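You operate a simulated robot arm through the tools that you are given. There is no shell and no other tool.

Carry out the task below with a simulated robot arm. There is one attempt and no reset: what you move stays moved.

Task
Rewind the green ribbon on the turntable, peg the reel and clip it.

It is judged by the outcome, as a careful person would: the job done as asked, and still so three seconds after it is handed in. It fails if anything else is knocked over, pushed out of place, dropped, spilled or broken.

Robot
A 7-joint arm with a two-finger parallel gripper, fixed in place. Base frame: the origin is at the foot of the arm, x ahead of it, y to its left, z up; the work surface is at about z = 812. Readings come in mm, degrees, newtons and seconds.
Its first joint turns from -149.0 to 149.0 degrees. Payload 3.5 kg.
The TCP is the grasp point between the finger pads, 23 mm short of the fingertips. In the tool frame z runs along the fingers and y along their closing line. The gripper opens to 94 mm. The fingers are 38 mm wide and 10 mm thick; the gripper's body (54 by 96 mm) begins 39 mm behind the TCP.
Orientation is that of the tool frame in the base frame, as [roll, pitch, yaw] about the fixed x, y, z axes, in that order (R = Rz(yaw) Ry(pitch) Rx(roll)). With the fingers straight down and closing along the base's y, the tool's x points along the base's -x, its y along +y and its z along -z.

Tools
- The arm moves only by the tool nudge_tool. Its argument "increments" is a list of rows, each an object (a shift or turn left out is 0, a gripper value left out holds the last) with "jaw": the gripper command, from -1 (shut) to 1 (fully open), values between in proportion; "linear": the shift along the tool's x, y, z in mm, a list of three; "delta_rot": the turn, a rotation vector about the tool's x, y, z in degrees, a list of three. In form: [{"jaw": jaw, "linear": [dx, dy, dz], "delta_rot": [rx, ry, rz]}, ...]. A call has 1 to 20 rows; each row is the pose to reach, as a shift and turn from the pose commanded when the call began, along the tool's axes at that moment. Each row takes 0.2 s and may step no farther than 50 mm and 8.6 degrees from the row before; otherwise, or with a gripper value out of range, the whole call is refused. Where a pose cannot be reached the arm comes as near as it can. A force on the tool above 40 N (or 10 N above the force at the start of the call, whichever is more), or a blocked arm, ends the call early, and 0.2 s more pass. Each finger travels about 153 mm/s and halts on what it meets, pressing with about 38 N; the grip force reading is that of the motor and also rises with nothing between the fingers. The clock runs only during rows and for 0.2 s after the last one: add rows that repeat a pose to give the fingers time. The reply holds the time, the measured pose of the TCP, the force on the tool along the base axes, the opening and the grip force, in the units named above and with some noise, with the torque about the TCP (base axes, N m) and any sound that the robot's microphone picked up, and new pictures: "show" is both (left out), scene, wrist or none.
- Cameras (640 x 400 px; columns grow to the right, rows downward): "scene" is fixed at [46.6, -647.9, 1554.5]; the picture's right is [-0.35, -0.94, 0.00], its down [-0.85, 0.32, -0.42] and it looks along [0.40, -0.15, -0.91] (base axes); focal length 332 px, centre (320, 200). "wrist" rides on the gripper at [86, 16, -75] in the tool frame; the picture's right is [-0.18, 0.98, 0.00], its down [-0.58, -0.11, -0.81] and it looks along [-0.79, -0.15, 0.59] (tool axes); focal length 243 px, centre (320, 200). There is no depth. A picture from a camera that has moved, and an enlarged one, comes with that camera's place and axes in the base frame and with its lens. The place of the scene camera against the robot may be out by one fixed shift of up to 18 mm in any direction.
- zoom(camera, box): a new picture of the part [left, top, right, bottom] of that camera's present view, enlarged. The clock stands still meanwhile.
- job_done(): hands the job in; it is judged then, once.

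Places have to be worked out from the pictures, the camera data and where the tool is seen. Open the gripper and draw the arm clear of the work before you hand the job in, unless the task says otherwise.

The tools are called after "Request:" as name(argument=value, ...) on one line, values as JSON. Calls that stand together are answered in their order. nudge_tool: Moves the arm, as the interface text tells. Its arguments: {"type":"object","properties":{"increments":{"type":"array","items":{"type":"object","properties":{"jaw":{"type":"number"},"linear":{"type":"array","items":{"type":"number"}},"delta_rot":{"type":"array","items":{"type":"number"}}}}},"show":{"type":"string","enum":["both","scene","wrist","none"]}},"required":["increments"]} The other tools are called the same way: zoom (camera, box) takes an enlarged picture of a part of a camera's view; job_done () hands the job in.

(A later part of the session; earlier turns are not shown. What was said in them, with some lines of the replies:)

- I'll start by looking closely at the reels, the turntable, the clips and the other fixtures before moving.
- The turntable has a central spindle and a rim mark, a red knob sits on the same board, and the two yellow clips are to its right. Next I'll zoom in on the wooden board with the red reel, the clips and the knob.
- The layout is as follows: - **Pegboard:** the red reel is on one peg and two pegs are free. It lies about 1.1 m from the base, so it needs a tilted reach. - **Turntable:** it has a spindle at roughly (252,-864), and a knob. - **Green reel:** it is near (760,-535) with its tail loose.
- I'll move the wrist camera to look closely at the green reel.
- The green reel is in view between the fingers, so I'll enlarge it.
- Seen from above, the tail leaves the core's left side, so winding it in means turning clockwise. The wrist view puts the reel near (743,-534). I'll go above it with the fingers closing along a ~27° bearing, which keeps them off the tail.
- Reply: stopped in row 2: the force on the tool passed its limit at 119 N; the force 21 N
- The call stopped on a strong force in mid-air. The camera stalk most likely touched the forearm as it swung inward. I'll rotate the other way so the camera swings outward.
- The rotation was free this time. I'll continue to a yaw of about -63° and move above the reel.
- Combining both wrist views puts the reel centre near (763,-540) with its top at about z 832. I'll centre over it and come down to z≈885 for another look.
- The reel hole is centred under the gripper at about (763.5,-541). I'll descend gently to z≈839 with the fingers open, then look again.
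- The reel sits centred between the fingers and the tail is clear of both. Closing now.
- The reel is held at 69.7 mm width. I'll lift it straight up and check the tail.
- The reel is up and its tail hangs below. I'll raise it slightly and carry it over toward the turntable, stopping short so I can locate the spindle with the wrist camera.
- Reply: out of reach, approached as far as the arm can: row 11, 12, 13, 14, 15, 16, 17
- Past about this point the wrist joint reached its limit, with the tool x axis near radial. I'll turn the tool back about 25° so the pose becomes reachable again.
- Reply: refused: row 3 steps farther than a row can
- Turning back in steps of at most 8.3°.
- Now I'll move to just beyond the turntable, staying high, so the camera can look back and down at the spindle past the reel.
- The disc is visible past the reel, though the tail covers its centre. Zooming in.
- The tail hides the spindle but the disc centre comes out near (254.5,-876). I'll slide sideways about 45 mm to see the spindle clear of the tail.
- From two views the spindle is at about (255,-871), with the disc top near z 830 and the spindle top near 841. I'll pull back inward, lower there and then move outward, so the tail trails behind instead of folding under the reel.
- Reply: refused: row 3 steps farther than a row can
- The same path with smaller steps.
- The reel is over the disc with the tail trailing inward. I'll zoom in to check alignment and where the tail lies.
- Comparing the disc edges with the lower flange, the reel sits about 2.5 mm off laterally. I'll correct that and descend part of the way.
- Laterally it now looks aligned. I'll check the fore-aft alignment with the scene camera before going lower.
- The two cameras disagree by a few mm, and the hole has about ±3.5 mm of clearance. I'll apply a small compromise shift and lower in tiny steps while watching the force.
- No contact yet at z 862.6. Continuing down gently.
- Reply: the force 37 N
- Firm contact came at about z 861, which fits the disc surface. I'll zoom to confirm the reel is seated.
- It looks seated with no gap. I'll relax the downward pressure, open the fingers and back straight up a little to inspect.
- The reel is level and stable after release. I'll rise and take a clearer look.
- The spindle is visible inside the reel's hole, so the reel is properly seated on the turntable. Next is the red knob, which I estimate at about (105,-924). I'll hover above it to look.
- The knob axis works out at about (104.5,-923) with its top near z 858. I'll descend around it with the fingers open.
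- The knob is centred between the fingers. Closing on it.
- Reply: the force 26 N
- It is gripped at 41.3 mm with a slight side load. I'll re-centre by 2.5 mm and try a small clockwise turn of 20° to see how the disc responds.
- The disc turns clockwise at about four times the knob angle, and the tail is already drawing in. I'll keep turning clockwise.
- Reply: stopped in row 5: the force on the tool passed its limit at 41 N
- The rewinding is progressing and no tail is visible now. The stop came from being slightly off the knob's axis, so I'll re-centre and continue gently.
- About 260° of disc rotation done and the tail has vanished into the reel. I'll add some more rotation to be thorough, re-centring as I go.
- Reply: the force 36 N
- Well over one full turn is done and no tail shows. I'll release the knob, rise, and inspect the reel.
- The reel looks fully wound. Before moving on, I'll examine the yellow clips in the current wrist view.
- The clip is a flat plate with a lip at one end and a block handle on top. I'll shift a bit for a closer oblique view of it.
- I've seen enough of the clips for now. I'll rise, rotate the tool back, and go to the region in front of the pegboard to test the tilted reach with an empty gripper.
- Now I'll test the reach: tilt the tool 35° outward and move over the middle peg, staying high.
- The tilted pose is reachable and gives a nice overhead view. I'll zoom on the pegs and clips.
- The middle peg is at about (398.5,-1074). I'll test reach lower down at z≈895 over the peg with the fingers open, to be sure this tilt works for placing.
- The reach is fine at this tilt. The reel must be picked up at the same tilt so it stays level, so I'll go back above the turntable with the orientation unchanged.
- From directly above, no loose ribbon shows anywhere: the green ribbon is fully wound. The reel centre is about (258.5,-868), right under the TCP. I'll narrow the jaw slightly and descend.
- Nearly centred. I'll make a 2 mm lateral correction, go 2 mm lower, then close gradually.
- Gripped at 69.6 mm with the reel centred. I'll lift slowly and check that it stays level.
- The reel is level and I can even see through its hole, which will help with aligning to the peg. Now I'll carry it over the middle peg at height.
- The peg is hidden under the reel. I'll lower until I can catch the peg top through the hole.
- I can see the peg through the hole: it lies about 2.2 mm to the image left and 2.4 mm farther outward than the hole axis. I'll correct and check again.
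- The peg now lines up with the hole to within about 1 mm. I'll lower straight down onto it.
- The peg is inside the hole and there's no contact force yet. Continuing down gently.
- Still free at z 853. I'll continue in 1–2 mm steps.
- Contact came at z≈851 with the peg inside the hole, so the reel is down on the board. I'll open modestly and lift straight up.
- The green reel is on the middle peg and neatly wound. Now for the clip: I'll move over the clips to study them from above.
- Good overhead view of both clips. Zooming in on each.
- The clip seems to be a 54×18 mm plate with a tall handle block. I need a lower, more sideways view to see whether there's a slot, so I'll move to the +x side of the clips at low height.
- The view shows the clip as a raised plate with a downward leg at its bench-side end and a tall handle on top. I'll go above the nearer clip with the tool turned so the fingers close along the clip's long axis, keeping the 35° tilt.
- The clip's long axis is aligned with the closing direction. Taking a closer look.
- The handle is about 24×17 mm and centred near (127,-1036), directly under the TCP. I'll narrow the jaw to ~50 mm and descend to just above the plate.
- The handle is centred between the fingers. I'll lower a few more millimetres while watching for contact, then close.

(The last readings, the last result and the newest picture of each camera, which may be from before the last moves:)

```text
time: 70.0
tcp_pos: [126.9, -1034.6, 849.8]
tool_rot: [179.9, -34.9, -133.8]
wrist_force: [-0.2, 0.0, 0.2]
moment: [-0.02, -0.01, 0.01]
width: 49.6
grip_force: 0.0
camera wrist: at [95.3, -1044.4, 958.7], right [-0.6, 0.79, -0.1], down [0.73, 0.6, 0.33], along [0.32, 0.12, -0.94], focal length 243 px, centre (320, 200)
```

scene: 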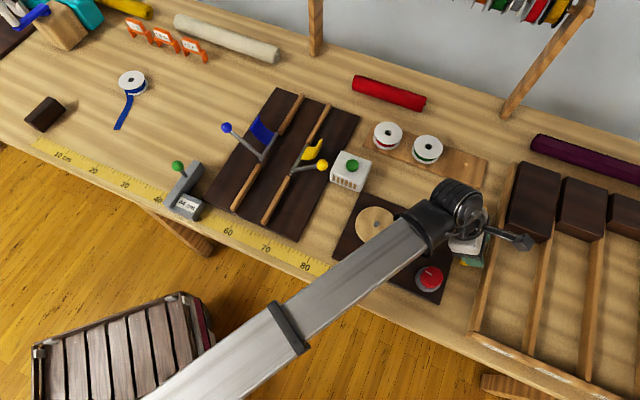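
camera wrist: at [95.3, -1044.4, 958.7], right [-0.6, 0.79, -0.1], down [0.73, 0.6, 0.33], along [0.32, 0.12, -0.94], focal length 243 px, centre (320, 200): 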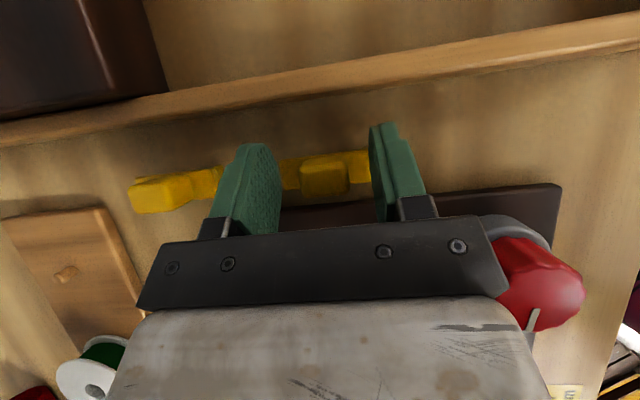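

No contact, so I'll close on the handle now.

Request:
nudge_tool(increments=[{"jaw": -0.3}, {"jaw": -1}, {"jaw": -1}, {"jaw": -1}], show="wrist")

Request:
zoom(camera="wrist", box=[230, 90, 430, 230])

```text
time: 71.0
tcp_pos: [127.8, -1034.8, 849.1]
tool_rot: [179.8, -35.0, -134.0]
wrist_force: [1.0, -0.2, -0.2]
moment: [-0.03, 0.04, -0.02]
width: 24.3
grip_force: 37.8
camera wrist: at [95.3, -1044.4, 958.7], right [-0.6, 0.79, -0.1], down [0.73, 0.6, 0.33], along [0.32, 0.12, -0.94], focal length 243 px, centre (320, 200)
```

wrist: 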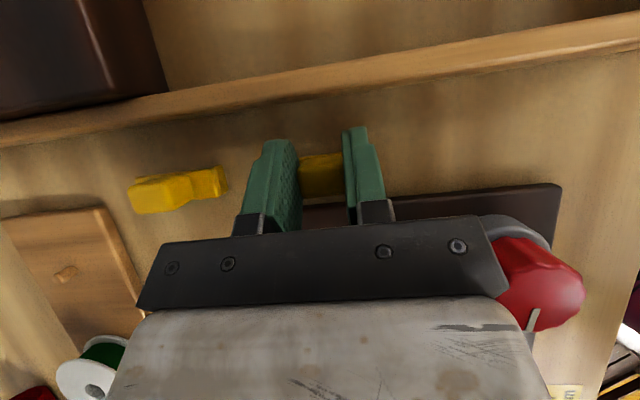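

```text
2.86 times, centred on (330, 160) of wrist
camera zoom: at [95.3, -1044.4, 958.7], right [-0.6, 0.79, -0.1], down [0.73, 0.6, 0.33], along [0.32, 0.12, -0.94], focal length 693 px, centre (291, 314)
```

zoom: 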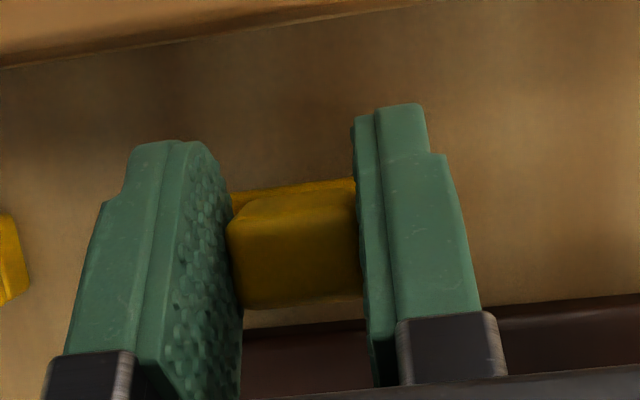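

The clip handle is held at 24.3 mm. I'll lift it clear and then retract to examine its shape.

Request:
nudge_tool(increments=[{"linear": [5.7, 0, -8.2]}, {"linear": [17, 0, -24.6]}, {"linear": [34, 0, -49]}, {"linear": [57, 0, -82]}, {"linear": [80, 0, -115]}, {"linear": [97, 0, -139]}, {"linear": [97, 0, -139]}])

Request:
zoom(camera="wrist", box=[230, 90, 430, 230])

Request:
zoom(camera="scene", box=[450, 180, 560, 270])

```text
time: 72.6
tcp_pos: [127.2, -1034.3, 1017.6]
tool_rot: [179.8, -35.0, -134.0]
wrist_force: [0.6, -0.3, 0.0]
moment: [-0.02, -0.01, 0.0]
width: 24.3
grip_force: 38.2
camera wrist: at [95.6, -1045.0, 1127.3], right [-0.6, 0.79, -0.1], down [0.73, 0.6, 0.33], along [0.32, 0.12, -0.94], focal length 243 px, centre (320, 200)
```

scene: 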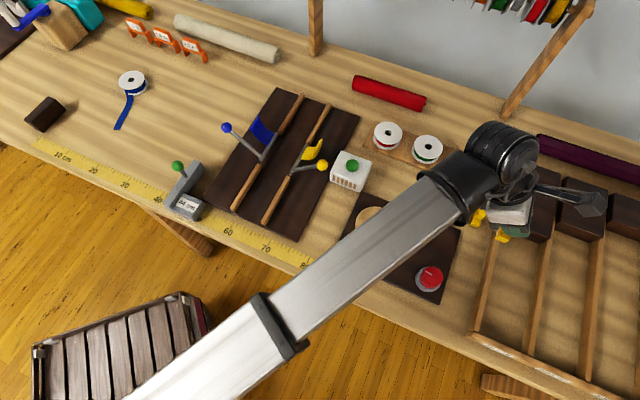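
wrist: 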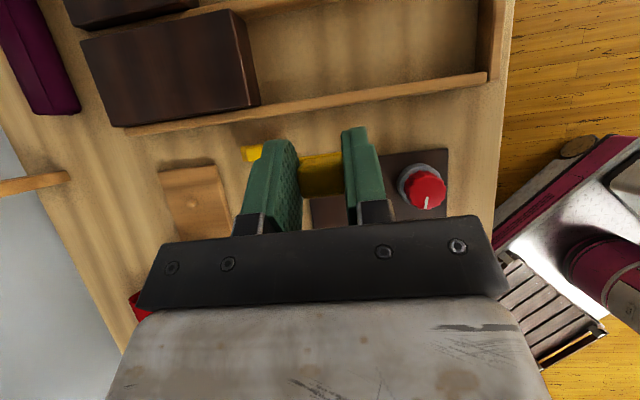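

```text
2.86 times, centred on (330, 160) of wrist
camera zoom: at [95.6, -1045.0, 1127.3], right [-0.6, 0.79, -0.1], down [0.73, 0.6, 0.33], along [0.32, 0.12, -0.94], focal length 693 px, centre (291, 314)
```

zoom: 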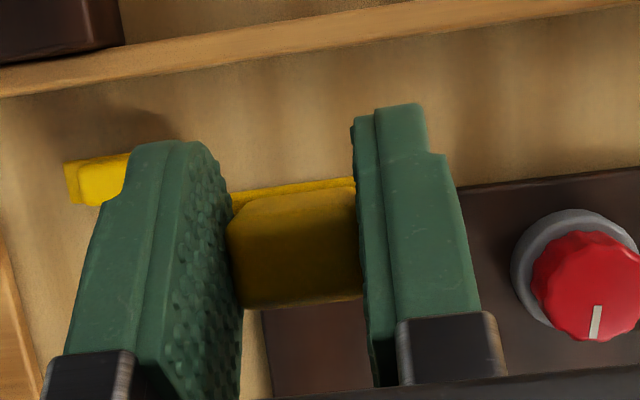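

```text
4.44 times, centred on (505, 225) of scene
camera zoom: at [46.6, -647.9, 1554.5], right [-0.35, -0.94, 0.0], down [-0.85, 0.32, -0.42], along [0.4, -0.15, -0.91], focal length 1475 px, centre (-502, 89)
```

zoom: 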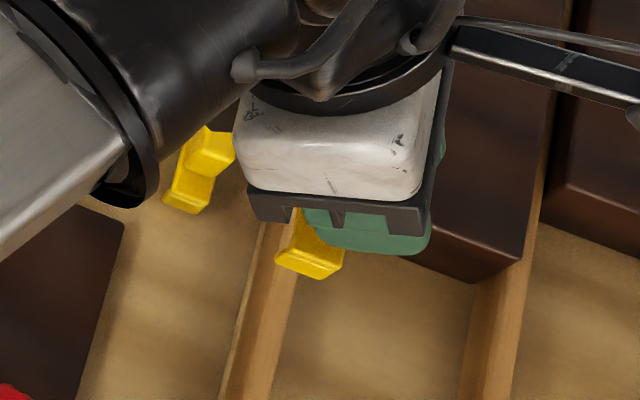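

The clip is secure. To see its underside I'll bring it to an open spot higher and nearer the scene camera.

Request:
nudge_tool(increments=[{"linear": [-20, 1, -30]}, {"linear": [-50, 2.3, -62]}, {"linear": [-80, 3.6, -98]}, {"linear": [-110, 5, -135]}, {"linear": [-140, 6.3, -171]}, {"linear": [-170, 7.6, -208]}, {"linear": [-200, 9, -245]}, {"linear": [-230, 10.3, -281]}, {"linear": [-260, 11.6, -318]}, {"linear": [-290, 13, -355]}, {"linear": [-320, 14.3, -391]}, {"linear": [-350, 15.7, -428]}, {"linear": [-380, 17, -465]}, {"linear": [-405, 18, -495]}, {"linear": [-422, 19, -516]}, {"linear": [-422, 19, -516]}])

```text
time: 76.0
tcp_pos: [560.8, -567.9, 1193.5]
tool_rot: [-179.4, -35.0, -133.8]
wrist_force: [0.0, -0.3, 0.3]
moment: [-0.03, 0.0, 0.01]
width: 24.5
grip_force: 37.8
out of reach, approached as far as the arm can: row 15, 16
camera wrist: at [527.3, -576.4, 1303.9], right [-0.61, 0.79, -0.11], down [0.72, 0.61, 0.33], along [0.33, 0.12, -0.94], focal length 243 px, centre (320, 200)
```

scene: 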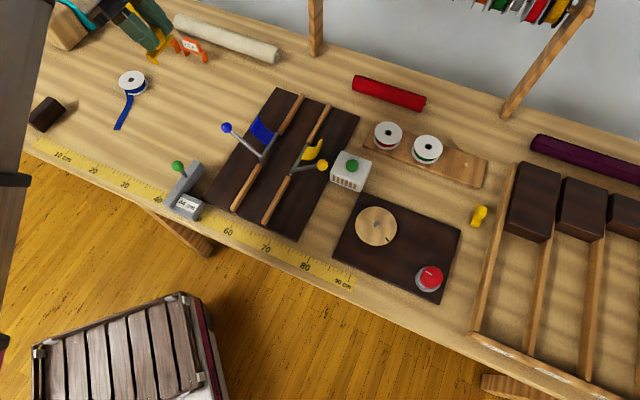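
wrist: 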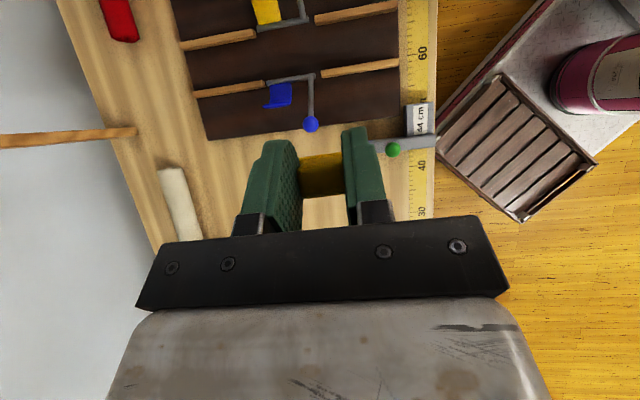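

The clip is visible at the upper left of the scene image. Zooming in.

Request:
zoom(camera="scene", box=[90, 0, 190, 75])

Request:
zoom(camera="scene", box=[135, 20, 180, 70])

```text
5.33 times, centred on (140, 38) of scene
camera zoom: at [46.6, -647.9, 1554.5], right [-0.35, -0.94, 0.0], down [-0.85, 0.32, -0.42], along [0.4, -0.15, -0.91], focal length 1770 px, centre (1280, 1067)
```

zoom: 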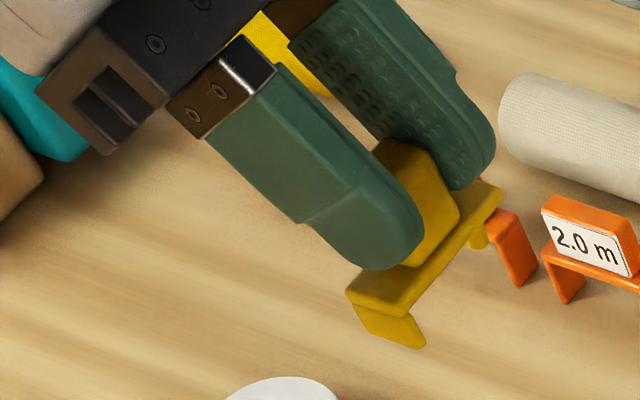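

```text
8.00 times, centred on (158, 45) of scene
camera zoom: at [46.6, -647.9, 1554.5], right [-0.35, -0.94, 0.0], down [-0.85, 0.32, -0.42], along [0.4, -0.15, -0.91], focal length 2656 px, centre (1620, 1440)
```

zoom: 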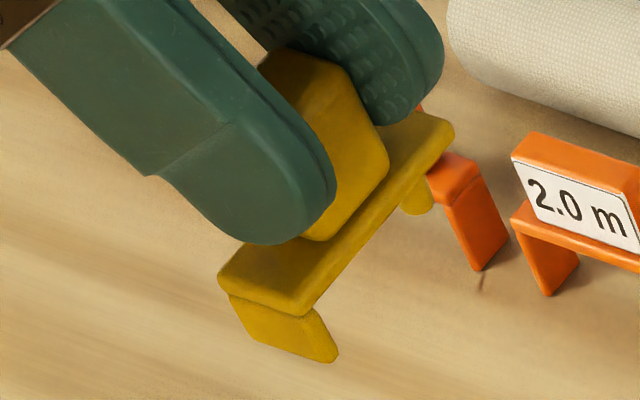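

Very informative: the clip has a flat leg at one end and a round pin under the other end. So the pin goes into the reel's hub hole and the leg hooks over the rim. I'll tilt it further to measure the pin position.

Request:
nudge_tool(increments=[{"delta_rot": [0, 8, 0]}, {"delta_rot": [0, 16, 0]}, {"delta_rot": [0, 24, 0]}, {"delta_rot": [0, 32, 0]}, {"delta_rot": [0, 40, 0]}, {"delta_rot": [0, 40, 0]}], show="scene")

Request:
zoom(camera="scene", box=[110, 0, 190, 70])

```text
time: 77.4
tcp_pos: [559.7, -566.1, 1194.3]
tool_rot: [179.4, -75.0, -133.5]
wrist_force: [0.2, 0.4, -0.2]
moment: [0.0, 0.03, -0.04]
width: 24.4
grip_force: 38.0
```

scene: 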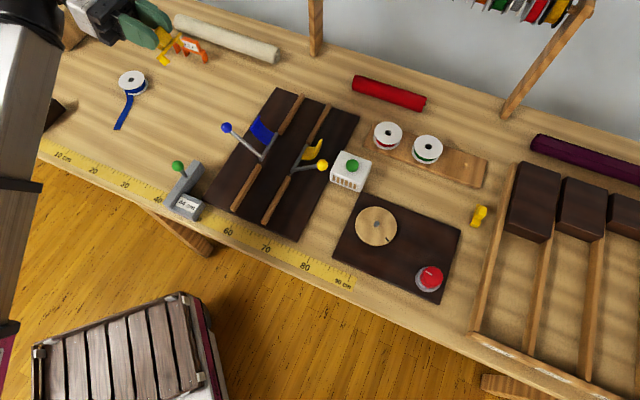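

```text
5.71 times, centred on (150, 35) of scene
camera zoom: at [46.6, -647.9, 1554.5], right [-0.35, -0.94, 0.0], down [-0.85, 0.32, -0.42], along [0.4, -0.15, -0.91], focal length 1897 px, centre (1291, 1143)
```

zoom: 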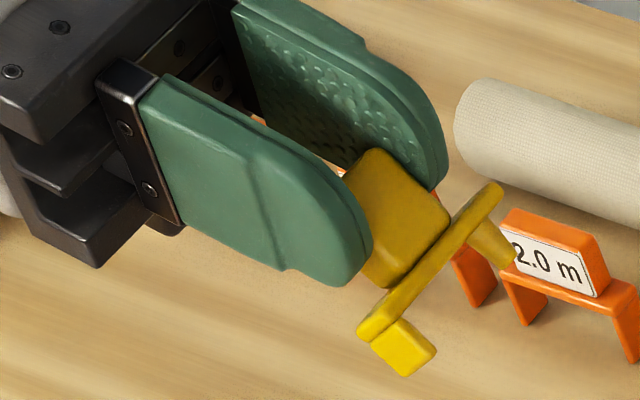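

An excellent side view. Zooming further to measure proportions.

Request:
zoom(camera="scene", box=[148, 20, 188, 50])

```text
13.33 times, centred on (168, 35) of scene
camera zoom: at [46.6, -647.9, 1554.5], right [-0.35, -0.94, 0.0], down [-0.85, 0.32, -0.42], along [0.4, -0.15, -0.91], focal length 4426 px, centre (2347, 2400)
```

zoom: 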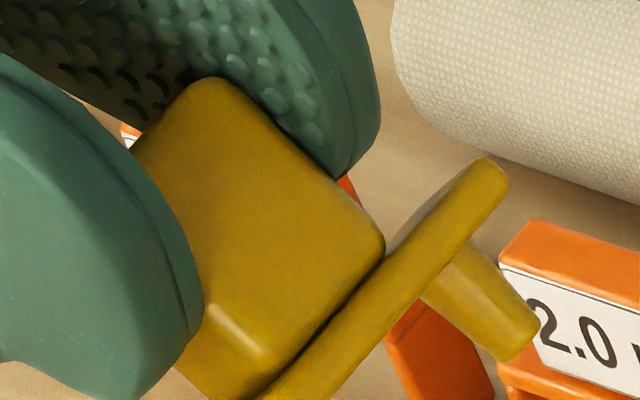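

Now the geometry is clear: a tapered pin ~10 mm long sits about 19–20 mm from the handle centre, and the leg is at the opposite end, about 43 mm from the pin. That fits pin-in-hub with the leg over the 35 mm rim. I'll tilt back to 35°.

Request:
nudge_tool(increments=[{"delta_rot": [0, -8, 0]}, {"delta_rot": [0, -16, 0]}, {"delta_rot": [0, -24, 0]}, {"delta_rot": [0, -32, 0]}, {"delta_rot": [0, -40, 0]}, {"delta_rot": [0, -40, 0]}], show="none")

```text
time: 78.8
tcp_pos: [559.6, -568.7, 1193.6]
tool_rot: [-179.5, -34.9, -133.9]
wrist_force: [0.8, 0.3, 0.0]
moment: [0.0, -0.01, -0.05]
width: 24.5
grip_force: 37.9
```

Now I'll carry the clip over toward the green reel, rotating so the leg will hang on the side away from the red reel.

Request:
nudge_tool(increments=[{"linear": [20.7, -17.3, 36.4], "delta_rot": [2.3, 0, -3.3]}, {"linear": [41.5, -34.5, 72.7], "delta_rot": [4.6, 0, -6.6]}, {"linear": [62.2, -51.8, 109], "delta_rot": [6.9, 0, -9.8]}, {"linear": [83, -69, 145.4], "delta_rot": [9.1, 0, -13.1]}, {"linear": [103.7, -86.3, 181.8], "delta_rot": [11.4, 0, -16.4]}, {"linear": [124.4, -103.5, 218.2], "delta_rot": [13.7, 0, -19.7]}, {"linear": [145.1, -120.8, 254.5], "delta_rot": [16, 0, -23]}, {"linear": [165.8, -138, 290.9], "delta_rot": [18.3, 0, -26.2]}, {"linear": [186.6, -155.3, 327.3], "delta_rot": [20.6, 0, -29.5]}, {"linear": [207.3, -172.5, 363.6], "delta_rot": [22.8, 0, -32.8]}, {"linear": [228, -189.8, 400], "delta_rot": [25.1, 0, -36.1]}, {"linear": [248.8, -207, 436.3], "delta_rot": [27.4, 0, -39.4]}, {"linear": [269.5, -224.3, 472.7], "delta_rot": [29.7, 0, -42.65]}, {"linear": [269.5, -224.3, 472.7], "delta_rot": [29.7, 0, -42.65]}])

Request:
zoom(camera="wrist", box=[200, 60, 420, 230])

Request:
zoom(camera="scene", box=[380, 80, 500, 180])

```text
time: 81.8
tcp_pos: [379.6, -1078.3, 959.2]
tool_rot: [179.9, -34.8, -81.9]
wrist_force: [0.3, -0.3, -0.1]
moment: [0.03, 0.03, -0.01]
width: 24.3
grip_force: 37.8
camera wrist: at [365.6, -1107.9, 1068.9], right [-0.99, 0.01, -0.1], down [-0.02, 0.94, 0.33], along [0.1, 0.33, -0.94], focal length 243 px, centre (320, 200)
```

scene: 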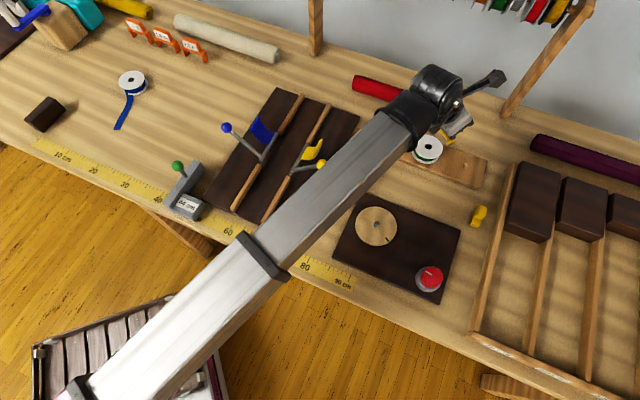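
wrist: 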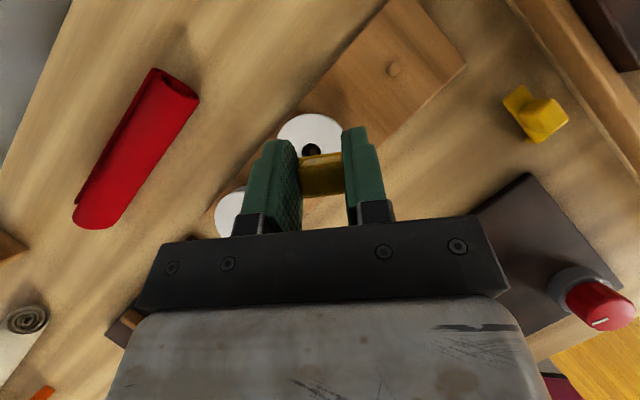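

```text
2.35 times, centred on (310, 145) of wrist
camera zoom: at [365.6, -1107.9, 1068.9], right [-0.99, 0.01, -0.1], down [-0.02, 0.94, 0.33], along [0.1, 0.33, -0.94], focal length 571 px, centre (344, 329)
```

zoom: 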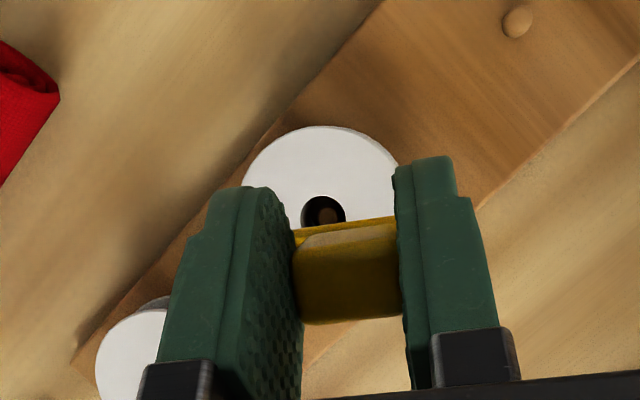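

```text
4.00 times, centred on (440, 130) of scene
camera zoom: at [46.6, -647.9, 1554.5], right [-0.35, -0.94, 0.0], down [-0.85, 0.32, -0.42], along [0.4, -0.15, -0.91], focal length 1328 px, centre (-160, 480)
```

zoom: 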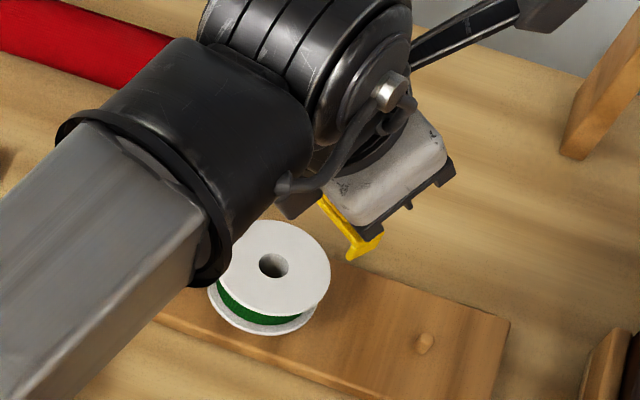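

The hub hole is at about (400,-1076), and the clip's leg end points away from the red reel. I'll descend to just above the reel and check the alignment.

Request:
nudge_tool(increments=[{"linear": [-10, -1, 14.5]}, {"linear": [-20, -1, 29]}, {"linear": [-30, -1, 43.5]}, {"linear": [-37, -1, 53.3]}, {"linear": [-40, -1, 58]}, {"linear": [-40, -1, 58]}])

Request:
zoom(camera="wrist", box=[200, 60, 420, 230])

Request:
zoom(camera="scene", box=[390, 100, 480, 180])

```text
time: 83.2
tcp_pos: [380.5, -1076.4, 889.7]
tool_rot: [179.7, -34.8, -82.1]
wrist_force: [-0.1, 0.7, -0.4]
moment: [0.02, 0.02, 0.02]
width: 24.6
grip_force: 37.4
camera wrist: at [367.2, -1107.6, 999.5], right [-0.99, 0.01, -0.1], down [-0.02, 0.94, 0.33], along [0.1, 0.33, -0.94], focal length 243 px, centre (320, 200)
```

scene: 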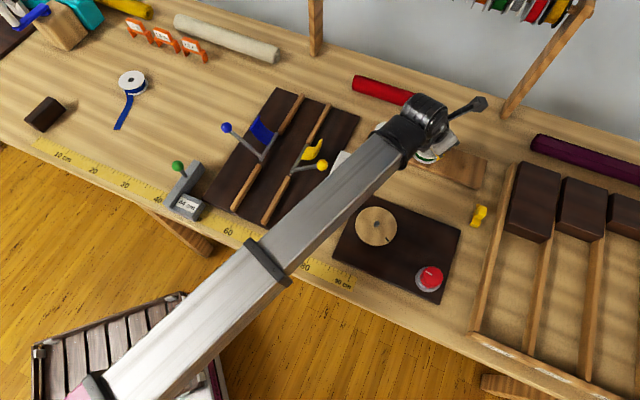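
wrist: 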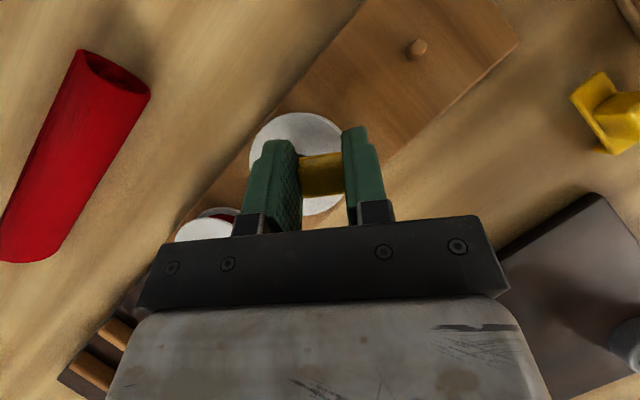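

```text
2.35 times, centred on (310, 145) of wrist
camera zoom: at [367.2, -1107.6, 999.5], right [-0.99, 0.01, -0.1], down [-0.02, 0.94, 0.33], along [0.1, 0.33, -0.94], focal length 571 px, centre (344, 329)
```

zoom: 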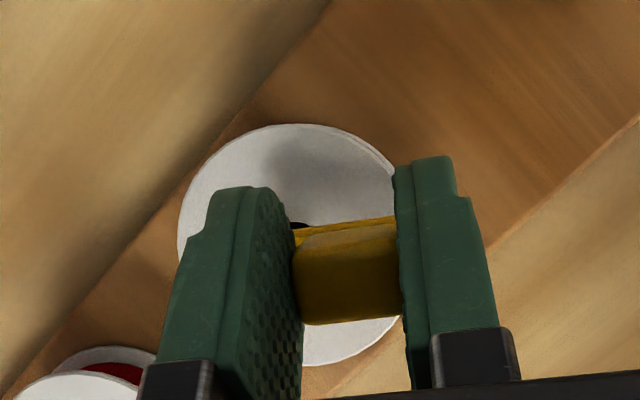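

```text
5.00 times, centred on (435, 140) of scene
camera zoom: at [46.6, -647.9, 1554.5], right [-0.35, -0.94, 0.0], down [-0.85, 0.32, -0.42], along [0.4, -0.15, -0.91], focal length 1660 px, centre (-255, 500)
```

zoom: 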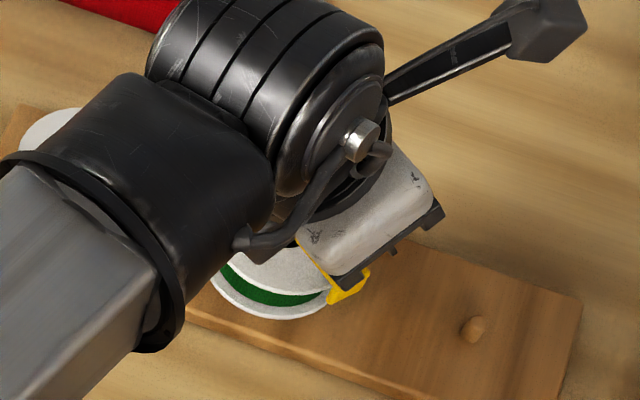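

Request:
zoom(camera="wrist", box=[240, 100, 380, 225])

Request:
zoom(camera="wrist", box=[285, 140, 325, 170])

Request:
zoom(camera="scene", box=[425, 140, 475, 175])

```text
3.20 times, centred on (310, 162) of wrist
camera zoom: at [367.2, -1107.6, 999.5], right [-0.99, 0.01, -0.1], down [-0.02, 0.94, 0.33], along [0.1, 0.33, -0.94], focal length 776 px, centre (352, 320)
```

zoom: 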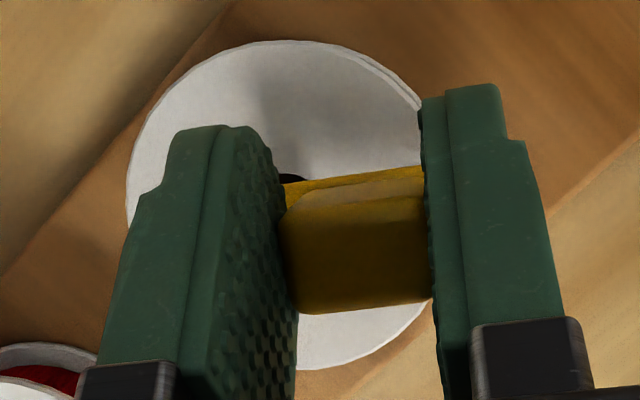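

```text
13.33 times, centred on (305, 155) of wrist
camera zoom: at [367.2, -1107.6, 999.5], right [-0.99, 0.01, -0.1], down [-0.02, 0.94, 0.33], along [0.1, 0.33, -0.94], focal length 3235 px, centre (520, 800)
```

zoom: 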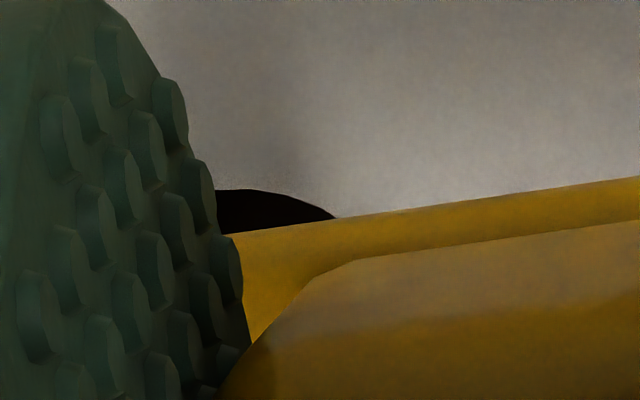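

```text
11.43 times, centred on (450, 158) of scene
camera zoom: at [46.6, -647.9, 1554.5], right [-0.35, -0.94, 0.0], down [-0.85, 0.32, -0.42], along [0.4, -0.15, -0.91], focal length 3794 px, centre (-1166, 686)
```

zoom: 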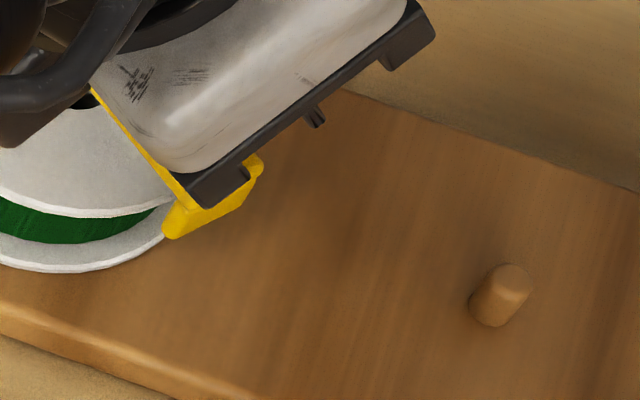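

The projections from both cameras agree: the pin is over the hub within about 1 mm and the leg is outside the rim. I'll lower gently, watching forces.

Request:
nudge_tool(increments=[{"linear": [-1.7, 0, 2.5]}, {"linear": [-3.4, 0, 4.9]}, {"linear": [-5.1, 0, 7.4]}, {"linear": [-5.1, 0, 7.4]}], show="none")

Request:
nudge_tool(increments=[{"linear": [-1.1, 0, 1.6]}, {"linear": [-2.3, 0, 3.3]}, {"linear": [-2.3, 0, 3.3]}], show="none")

Request:
zoom(camera="scene", box=[415, 130, 475, 175])

```text
time: 84.2
tcp_pos: [380.1, -1076.9, 881.0]
tool_rot: [179.8, -34.8, -82.1]
wrist_force: [0.4, -0.7, 1.0]
moment: [0.02, 0.01, 0.0]
width: 24.4
grip_force: 38.0
```

```text
time: 85.0
tcp_pos: [380.1, -1076.3, 877.4]
tool_rot: [179.8, -34.7, -81.9]
wrist_force: [0.4, 0.6, 0.4]
moment: [-0.04, 0.01, -0.03]
width: 24.4
grip_force: 38.3
```

```text
8.89 times, centred on (445, 152) of scene
camera zoom: at [46.6, -647.9, 1554.5], right [-0.35, -0.94, 0.0], down [-0.85, 0.32, -0.42], along [0.4, -0.15, -0.91], focal length 2951 px, centre (-791, 622)
```

zoom: 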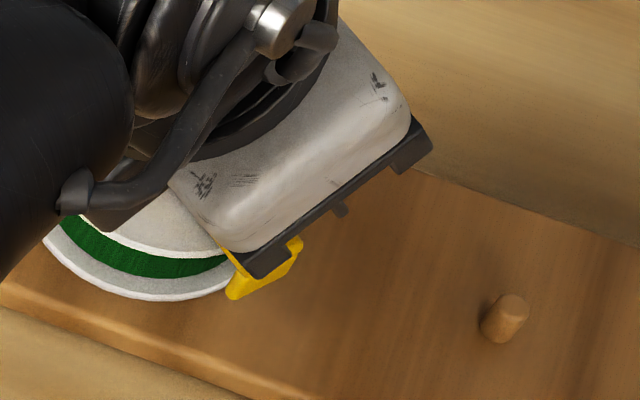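

The pin has entered the hole without contact and the leg is beside the rim. Continuing.

Request:
nudge_tool(increments=[{"linear": [-1.1, 0, 1.6]}, {"linear": [-1.7, 0, 2.5]}, {"linear": [-1.7, 0, 2.5]}], show="none")

Request:
nudge_tool(increments=[{"linear": [-0.6, 0, 0.8]}, {"linear": [-1.1, 0, 1.6]}, {"linear": [-1.1, 0, 1.6]}], show="none")

```text
time: 85.8
tcp_pos: [381.0, -1075.7, 874.2]
tool_rot: [180.0, -34.8, -82.0]
wrist_force: [-0.1, -0.2, 11.0]
moment: [-0.01, -0.04, 0.0]
width: 24.6
grip_force: 38.3
```

```text
time: 86.6
tcp_pos: [379.8, -1076.6, 873.8]
tool_rot: [179.9, -35.0, -82.0]
wrist_force: [-0.8, -0.5, 32.2]
moment: [0.08, -0.12, -0.01]
width: 24.6
grip_force: 38.2
```

Contact at z≈874. I'll check whether the plate rests on the flange or the pin is sitting on the peg.

Request:
zoom(camera="scene", box=[425, 145, 455, 170])

Request:
zoom(camera="wrist", box=[240, 100, 380, 225])

Request:
zoom(camera="wrist", box=[285, 130, 355, 175])

```text
16.00 times, centred on (440, 158) of scene
camera zoom: at [46.6, -647.9, 1554.5], right [-0.35, -0.94, 0.0], down [-0.85, 0.32, -0.42], along [0.4, -0.15, -0.91], focal length 5311 px, centre (-1600, 880)
```

zoom: 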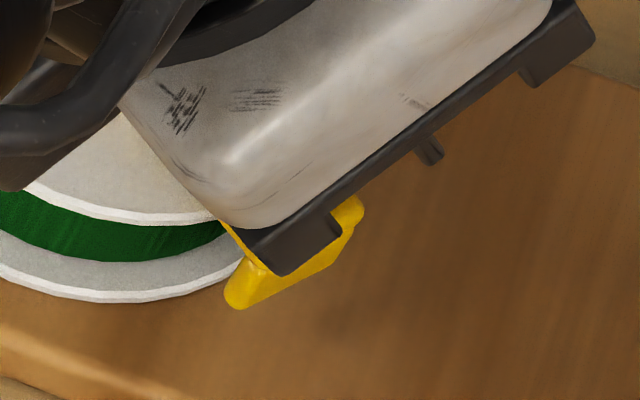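

```text
3.20 times, centred on (310, 162) of wrist
camera zoom: at [366.7, -1106.5, 984.1], right [-0.99, 0.01, -0.1], down [-0.02, 0.94, 0.33], along [0.1, 0.33, -0.94], focal length 776 px, centre (352, 320)
```

zoom: 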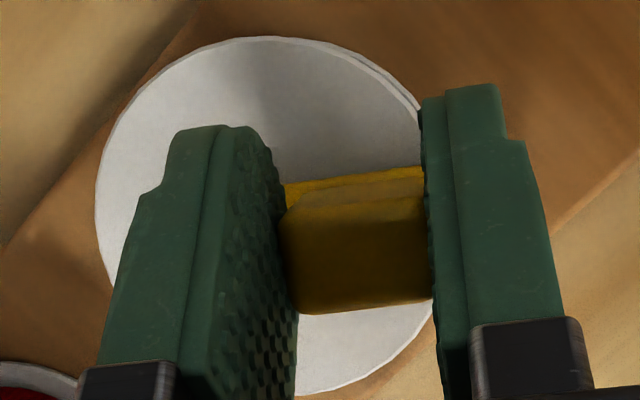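

```text
8.89 times, centred on (320, 152) of wrist
camera zoom: at [366.7, -1106.5, 984.1], right [-0.99, 0.01, -0.1], down [-0.02, 0.94, 0.33], along [0.1, 0.33, -0.94], focal length 2157 px, centre (320, 622)
```

zoom: 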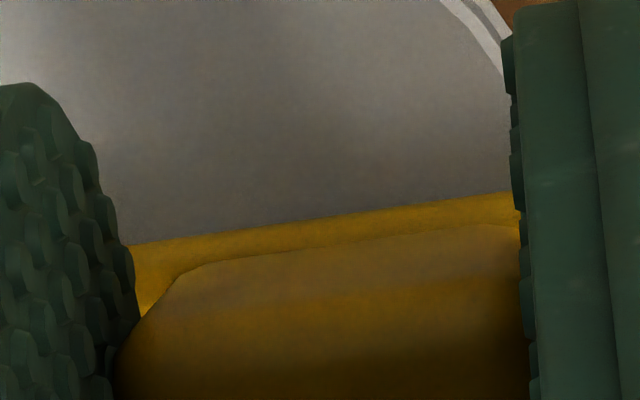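

No gap is evident. I'll relax the pressure, release the handle with a small opening, and lift to inspect.

Request:
nudge_tool(increments=[{"linear": [0.6, 0, -0.9]}, {"linear": [0.6, 0, -0.9], "jaw": -0.35}, {"linear": [0.6, 0, -0.9], "jaw": -0.2}, {"linear": [0.6, 0, -0.9], "jaw": -0.2}, {"linear": [6, 0, -8.7]}, {"linear": [17, 0, -24.6]}, {"linear": [34, 0, -49.3]}, {"linear": [51, 0, -74]}, {"linear": [51, 0, -74]}])

Request:
zoom(camera="wrist", box=[220, 60, 420, 220])

Request:
zoom(camera="scene", box=[400, 125, 460, 175])

```text
time: 88.6
tcp_pos: [380.5, -1076.7, 961.3]
tool_rot: [179.8, -34.5, -82.1]
wrist_force: [-0.9, -0.8, -0.1]
moment: [-0.01, -0.01, 0.03]
width: 37.9
grip_force: 0.0
camera wrist: at [367.5, -1107.6, 1072.0], right [-0.99, 0.01, -0.1], down [-0.02, 0.94, 0.33], along [0.1, 0.33, -0.94], focal length 243 px, centre (320, 200)
```

scene: 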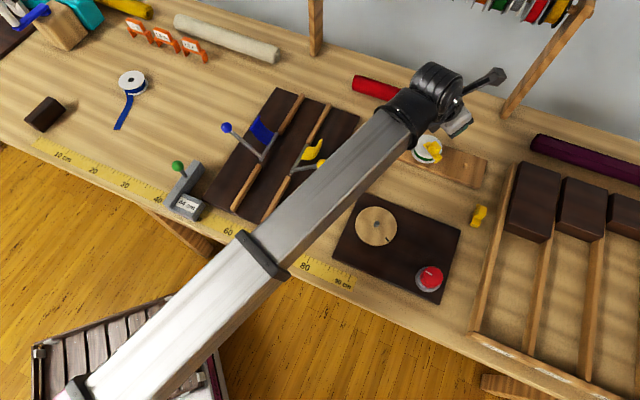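
wrist: 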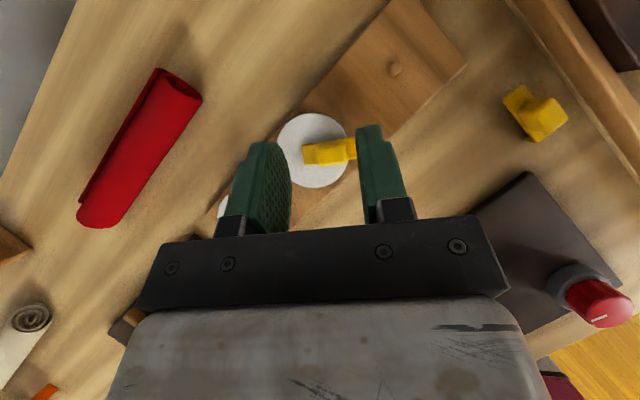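

```text
2.50 times, centred on (320, 140) of wrist
camera zoom: at [367.5, -1107.6, 1072.0], right [-0.99, 0.01, -0.1], down [-0.02, 0.94, 0.33], along [0.1, 0.33, -0.94], focal length 606 px, centre (320, 350)
```

zoom: 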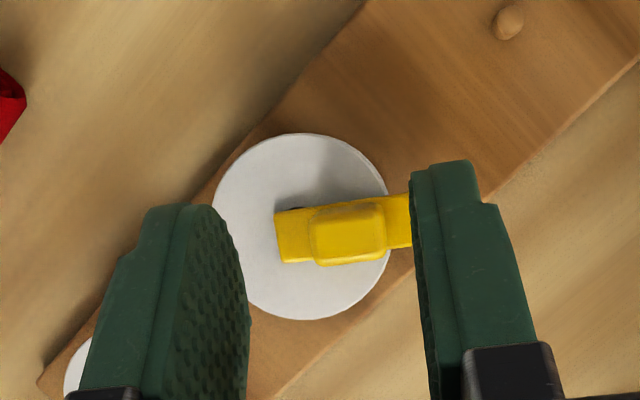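

```text
8.00 times, centred on (430, 150) of scene
camera zoom: at [46.6, -647.9, 1554.5], right [-0.35, -0.94, 0.0], down [-0.85, 0.32, -0.42], along [0.4, -0.15, -0.91], focal length 2656 px, centre (-560, 600)
```

zoom: 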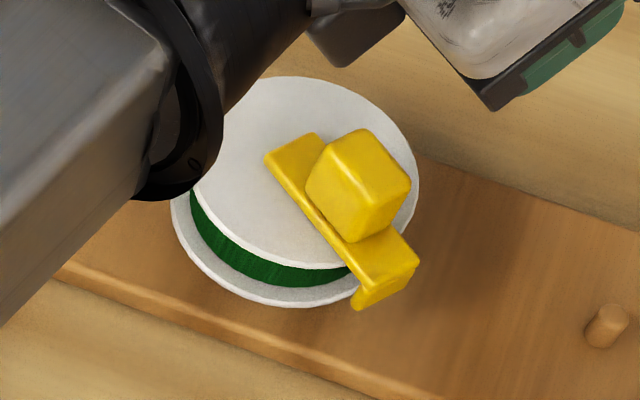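

The clip sits on the reel with its pin end over the hub and its leg over the rim. I'll zoom in tightly to check the seating.

Request:
zoom(camera="scene", box=[427, 138, 457, 168])

Request:
zoom(camera="wrist", box=[280, 110, 360, 190])

```text
13.33 times, centred on (442, 153) of scene
camera zoom: at [46.6, -647.9, 1554.5], right [-0.35, -0.94, 0.0], down [-0.85, 0.32, -0.42], along [0.4, -0.15, -0.91], focal length 4426 px, centre (-1307, 827)
```

zoom: 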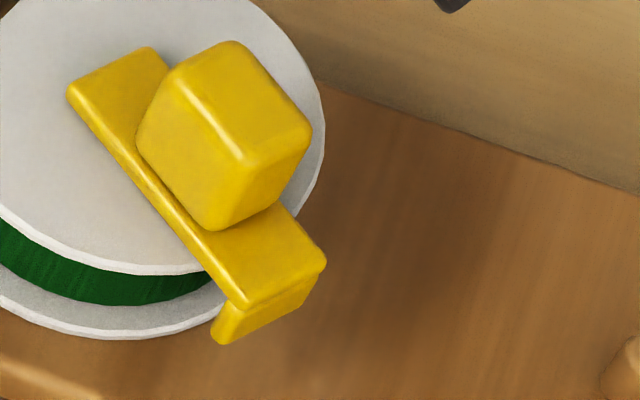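

```text
5.00 times, centred on (320, 150) of wrist
camera zoom: at [367.5, -1107.6, 1072.0], right [-0.99, 0.01, -0.1], down [-0.02, 0.94, 0.33], along [0.1, 0.33, -0.94], focal length 1213 px, centre (320, 450)
```

zoom: 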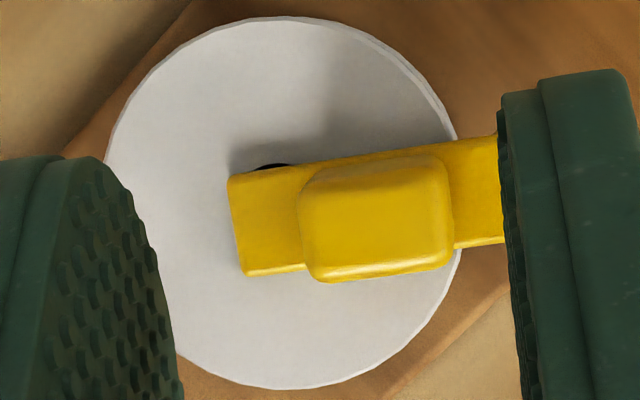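

The plate lies on the top flange, the pin end is in the hub hole, and the leg hangs outside the rim. I'll open the gripper fully while rising, then draw the arm back clear of the work.

Request:
nudge_tool(increments=[{"linear": [25, 0, -37]}, {"linear": [51, 0, -74]}, {"linear": [20, 6, -100], "delta_rot": [0, -5, 0], "jaw": 0.5}, {"linear": [-12, 12, -127], "delta_rot": [0, -10, 0], "jaw": 1}, {"linear": [-43, 18, -153], "delta_rot": [0, -15, 0]}, {"linear": [-74, 24, -180], "delta_rot": [0, -20, 0]}, {"linear": [-105, 30, -206], "delta_rot": [0, -25, 0]}, {"linear": [-136, 36, -233], "delta_rot": [0, -30, 0]}, {"linear": [-167.6, 41, -259.6], "delta_rot": [0, -34.5, 0]}, {"linear": [-167.6, 41, -259.6], "delta_rot": [0, -34.5, 0]}])

Request:
zoom(camera="scene", box=[370, 110, 500, 200])

```text
time: 90.8
tcp_pos: [300.9, -798.3, 1078.8]
tool_rot: [179.9, -0.2, -82.1]
wrist_force: [0.1, 0.1, 0.7]
moment: [0.03, 0.01, -0.02]
width: 93.9
grip_force: 0.0
camera wrist: at [295.1, -887.5, 1152.7], right [-1.0, 0.05, 0.0], down [0.03, 0.59, 0.8], along [0.04, 0.8, -0.59], focal length 243 px, centre (320, 200)
```

scene: 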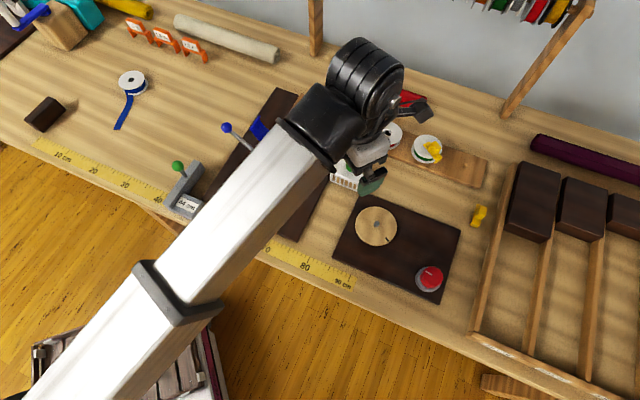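
wrist: 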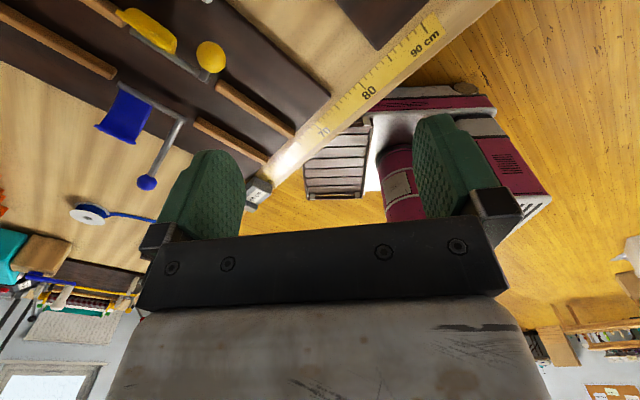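

```text
4.44 times, centred on (435, 155) of scene
camera zoom: at [46.6, -647.9, 1554.5], right [-0.35, -0.94, 0.0], down [-0.85, 0.32, -0.42], along [0.4, -0.15, -0.91], focal length 1475 px, centre (-191, 400)
```

zoom: 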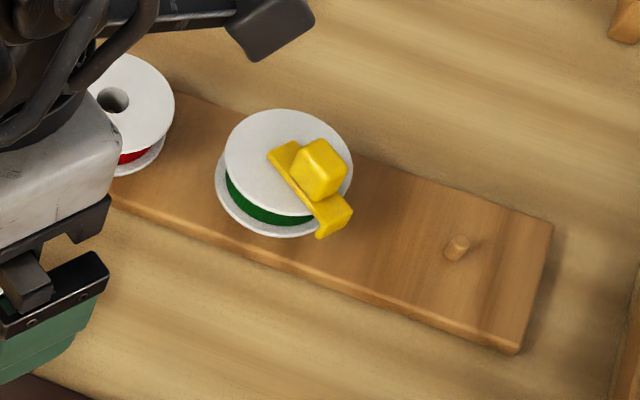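

Everything holds. One last close look at the clipped reel, and at the rest of the bench for anything disturbed.

Request:
zoom(camera="scene", box=[410, 128, 450, 163])

Request:
zoom(camera="scene", box=[100, 10, 240, 130])

```text
11.43 times, centred on (430, 146) of scene
camera zoom: at [46.6, -647.9, 1554.5], right [-0.35, -0.94, 0.0], down [-0.85, 0.32, -0.42], along [0.4, -0.15, -0.91], focal length 3794 px, centre (-937, 823)
```

zoom: 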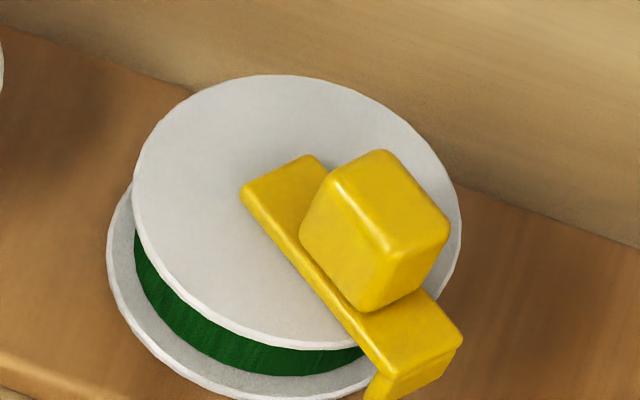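

```text
3.33 times, centred on (170, 70) of scene
camera zoom: at [46.6, -647.9, 1554.5], right [-0.35, -0.94, 0.0], down [-0.85, 0.32, -0.42], along [0.4, -0.15, -0.91], focal length 1106 px, centre (820, 633)
```

zoom: 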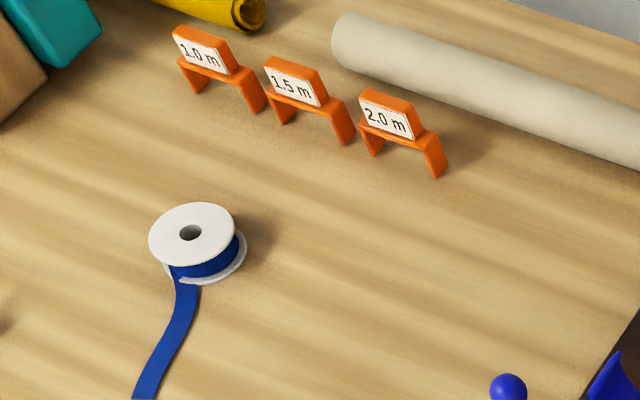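

The green ribbon is fully wound and the reel sits level on the middle peg. The clip lies flush with its pin in the hub and its leg over the rim. Nothing else has moved and the arm is clear with the gripper open, so I'm handing the job in.

Request:
job_done()

```text
The job is handed in.
```

I handed the job in: the green ribbon is rewound, its reel is on the middle peg of the board, and a yellow clip is on it.

- **Rewind:** I set the reel on the turntable and turned the red knob for a little over one full disc turn. After that no loose ribbon was visible from any camera.
- **Peg:** the reel sits level on the middle peg, beside the red reel.
- **Clip:** the clip's pin is in the reel's centre hole, its leg hangs over the rim, and the plate looks flush on the top. Contact came about 3 mm higher than I expected, so the pin may be resting on the peg.
- **Surroundings:** the last pictures show nothing else moved or knocked over. Early on, an arm rotation was stopped by a strong force (119 N). I think the camera stalk touched the arm itself, and I rotated the other way from then on.

The arm is drawn back with the gripper open.
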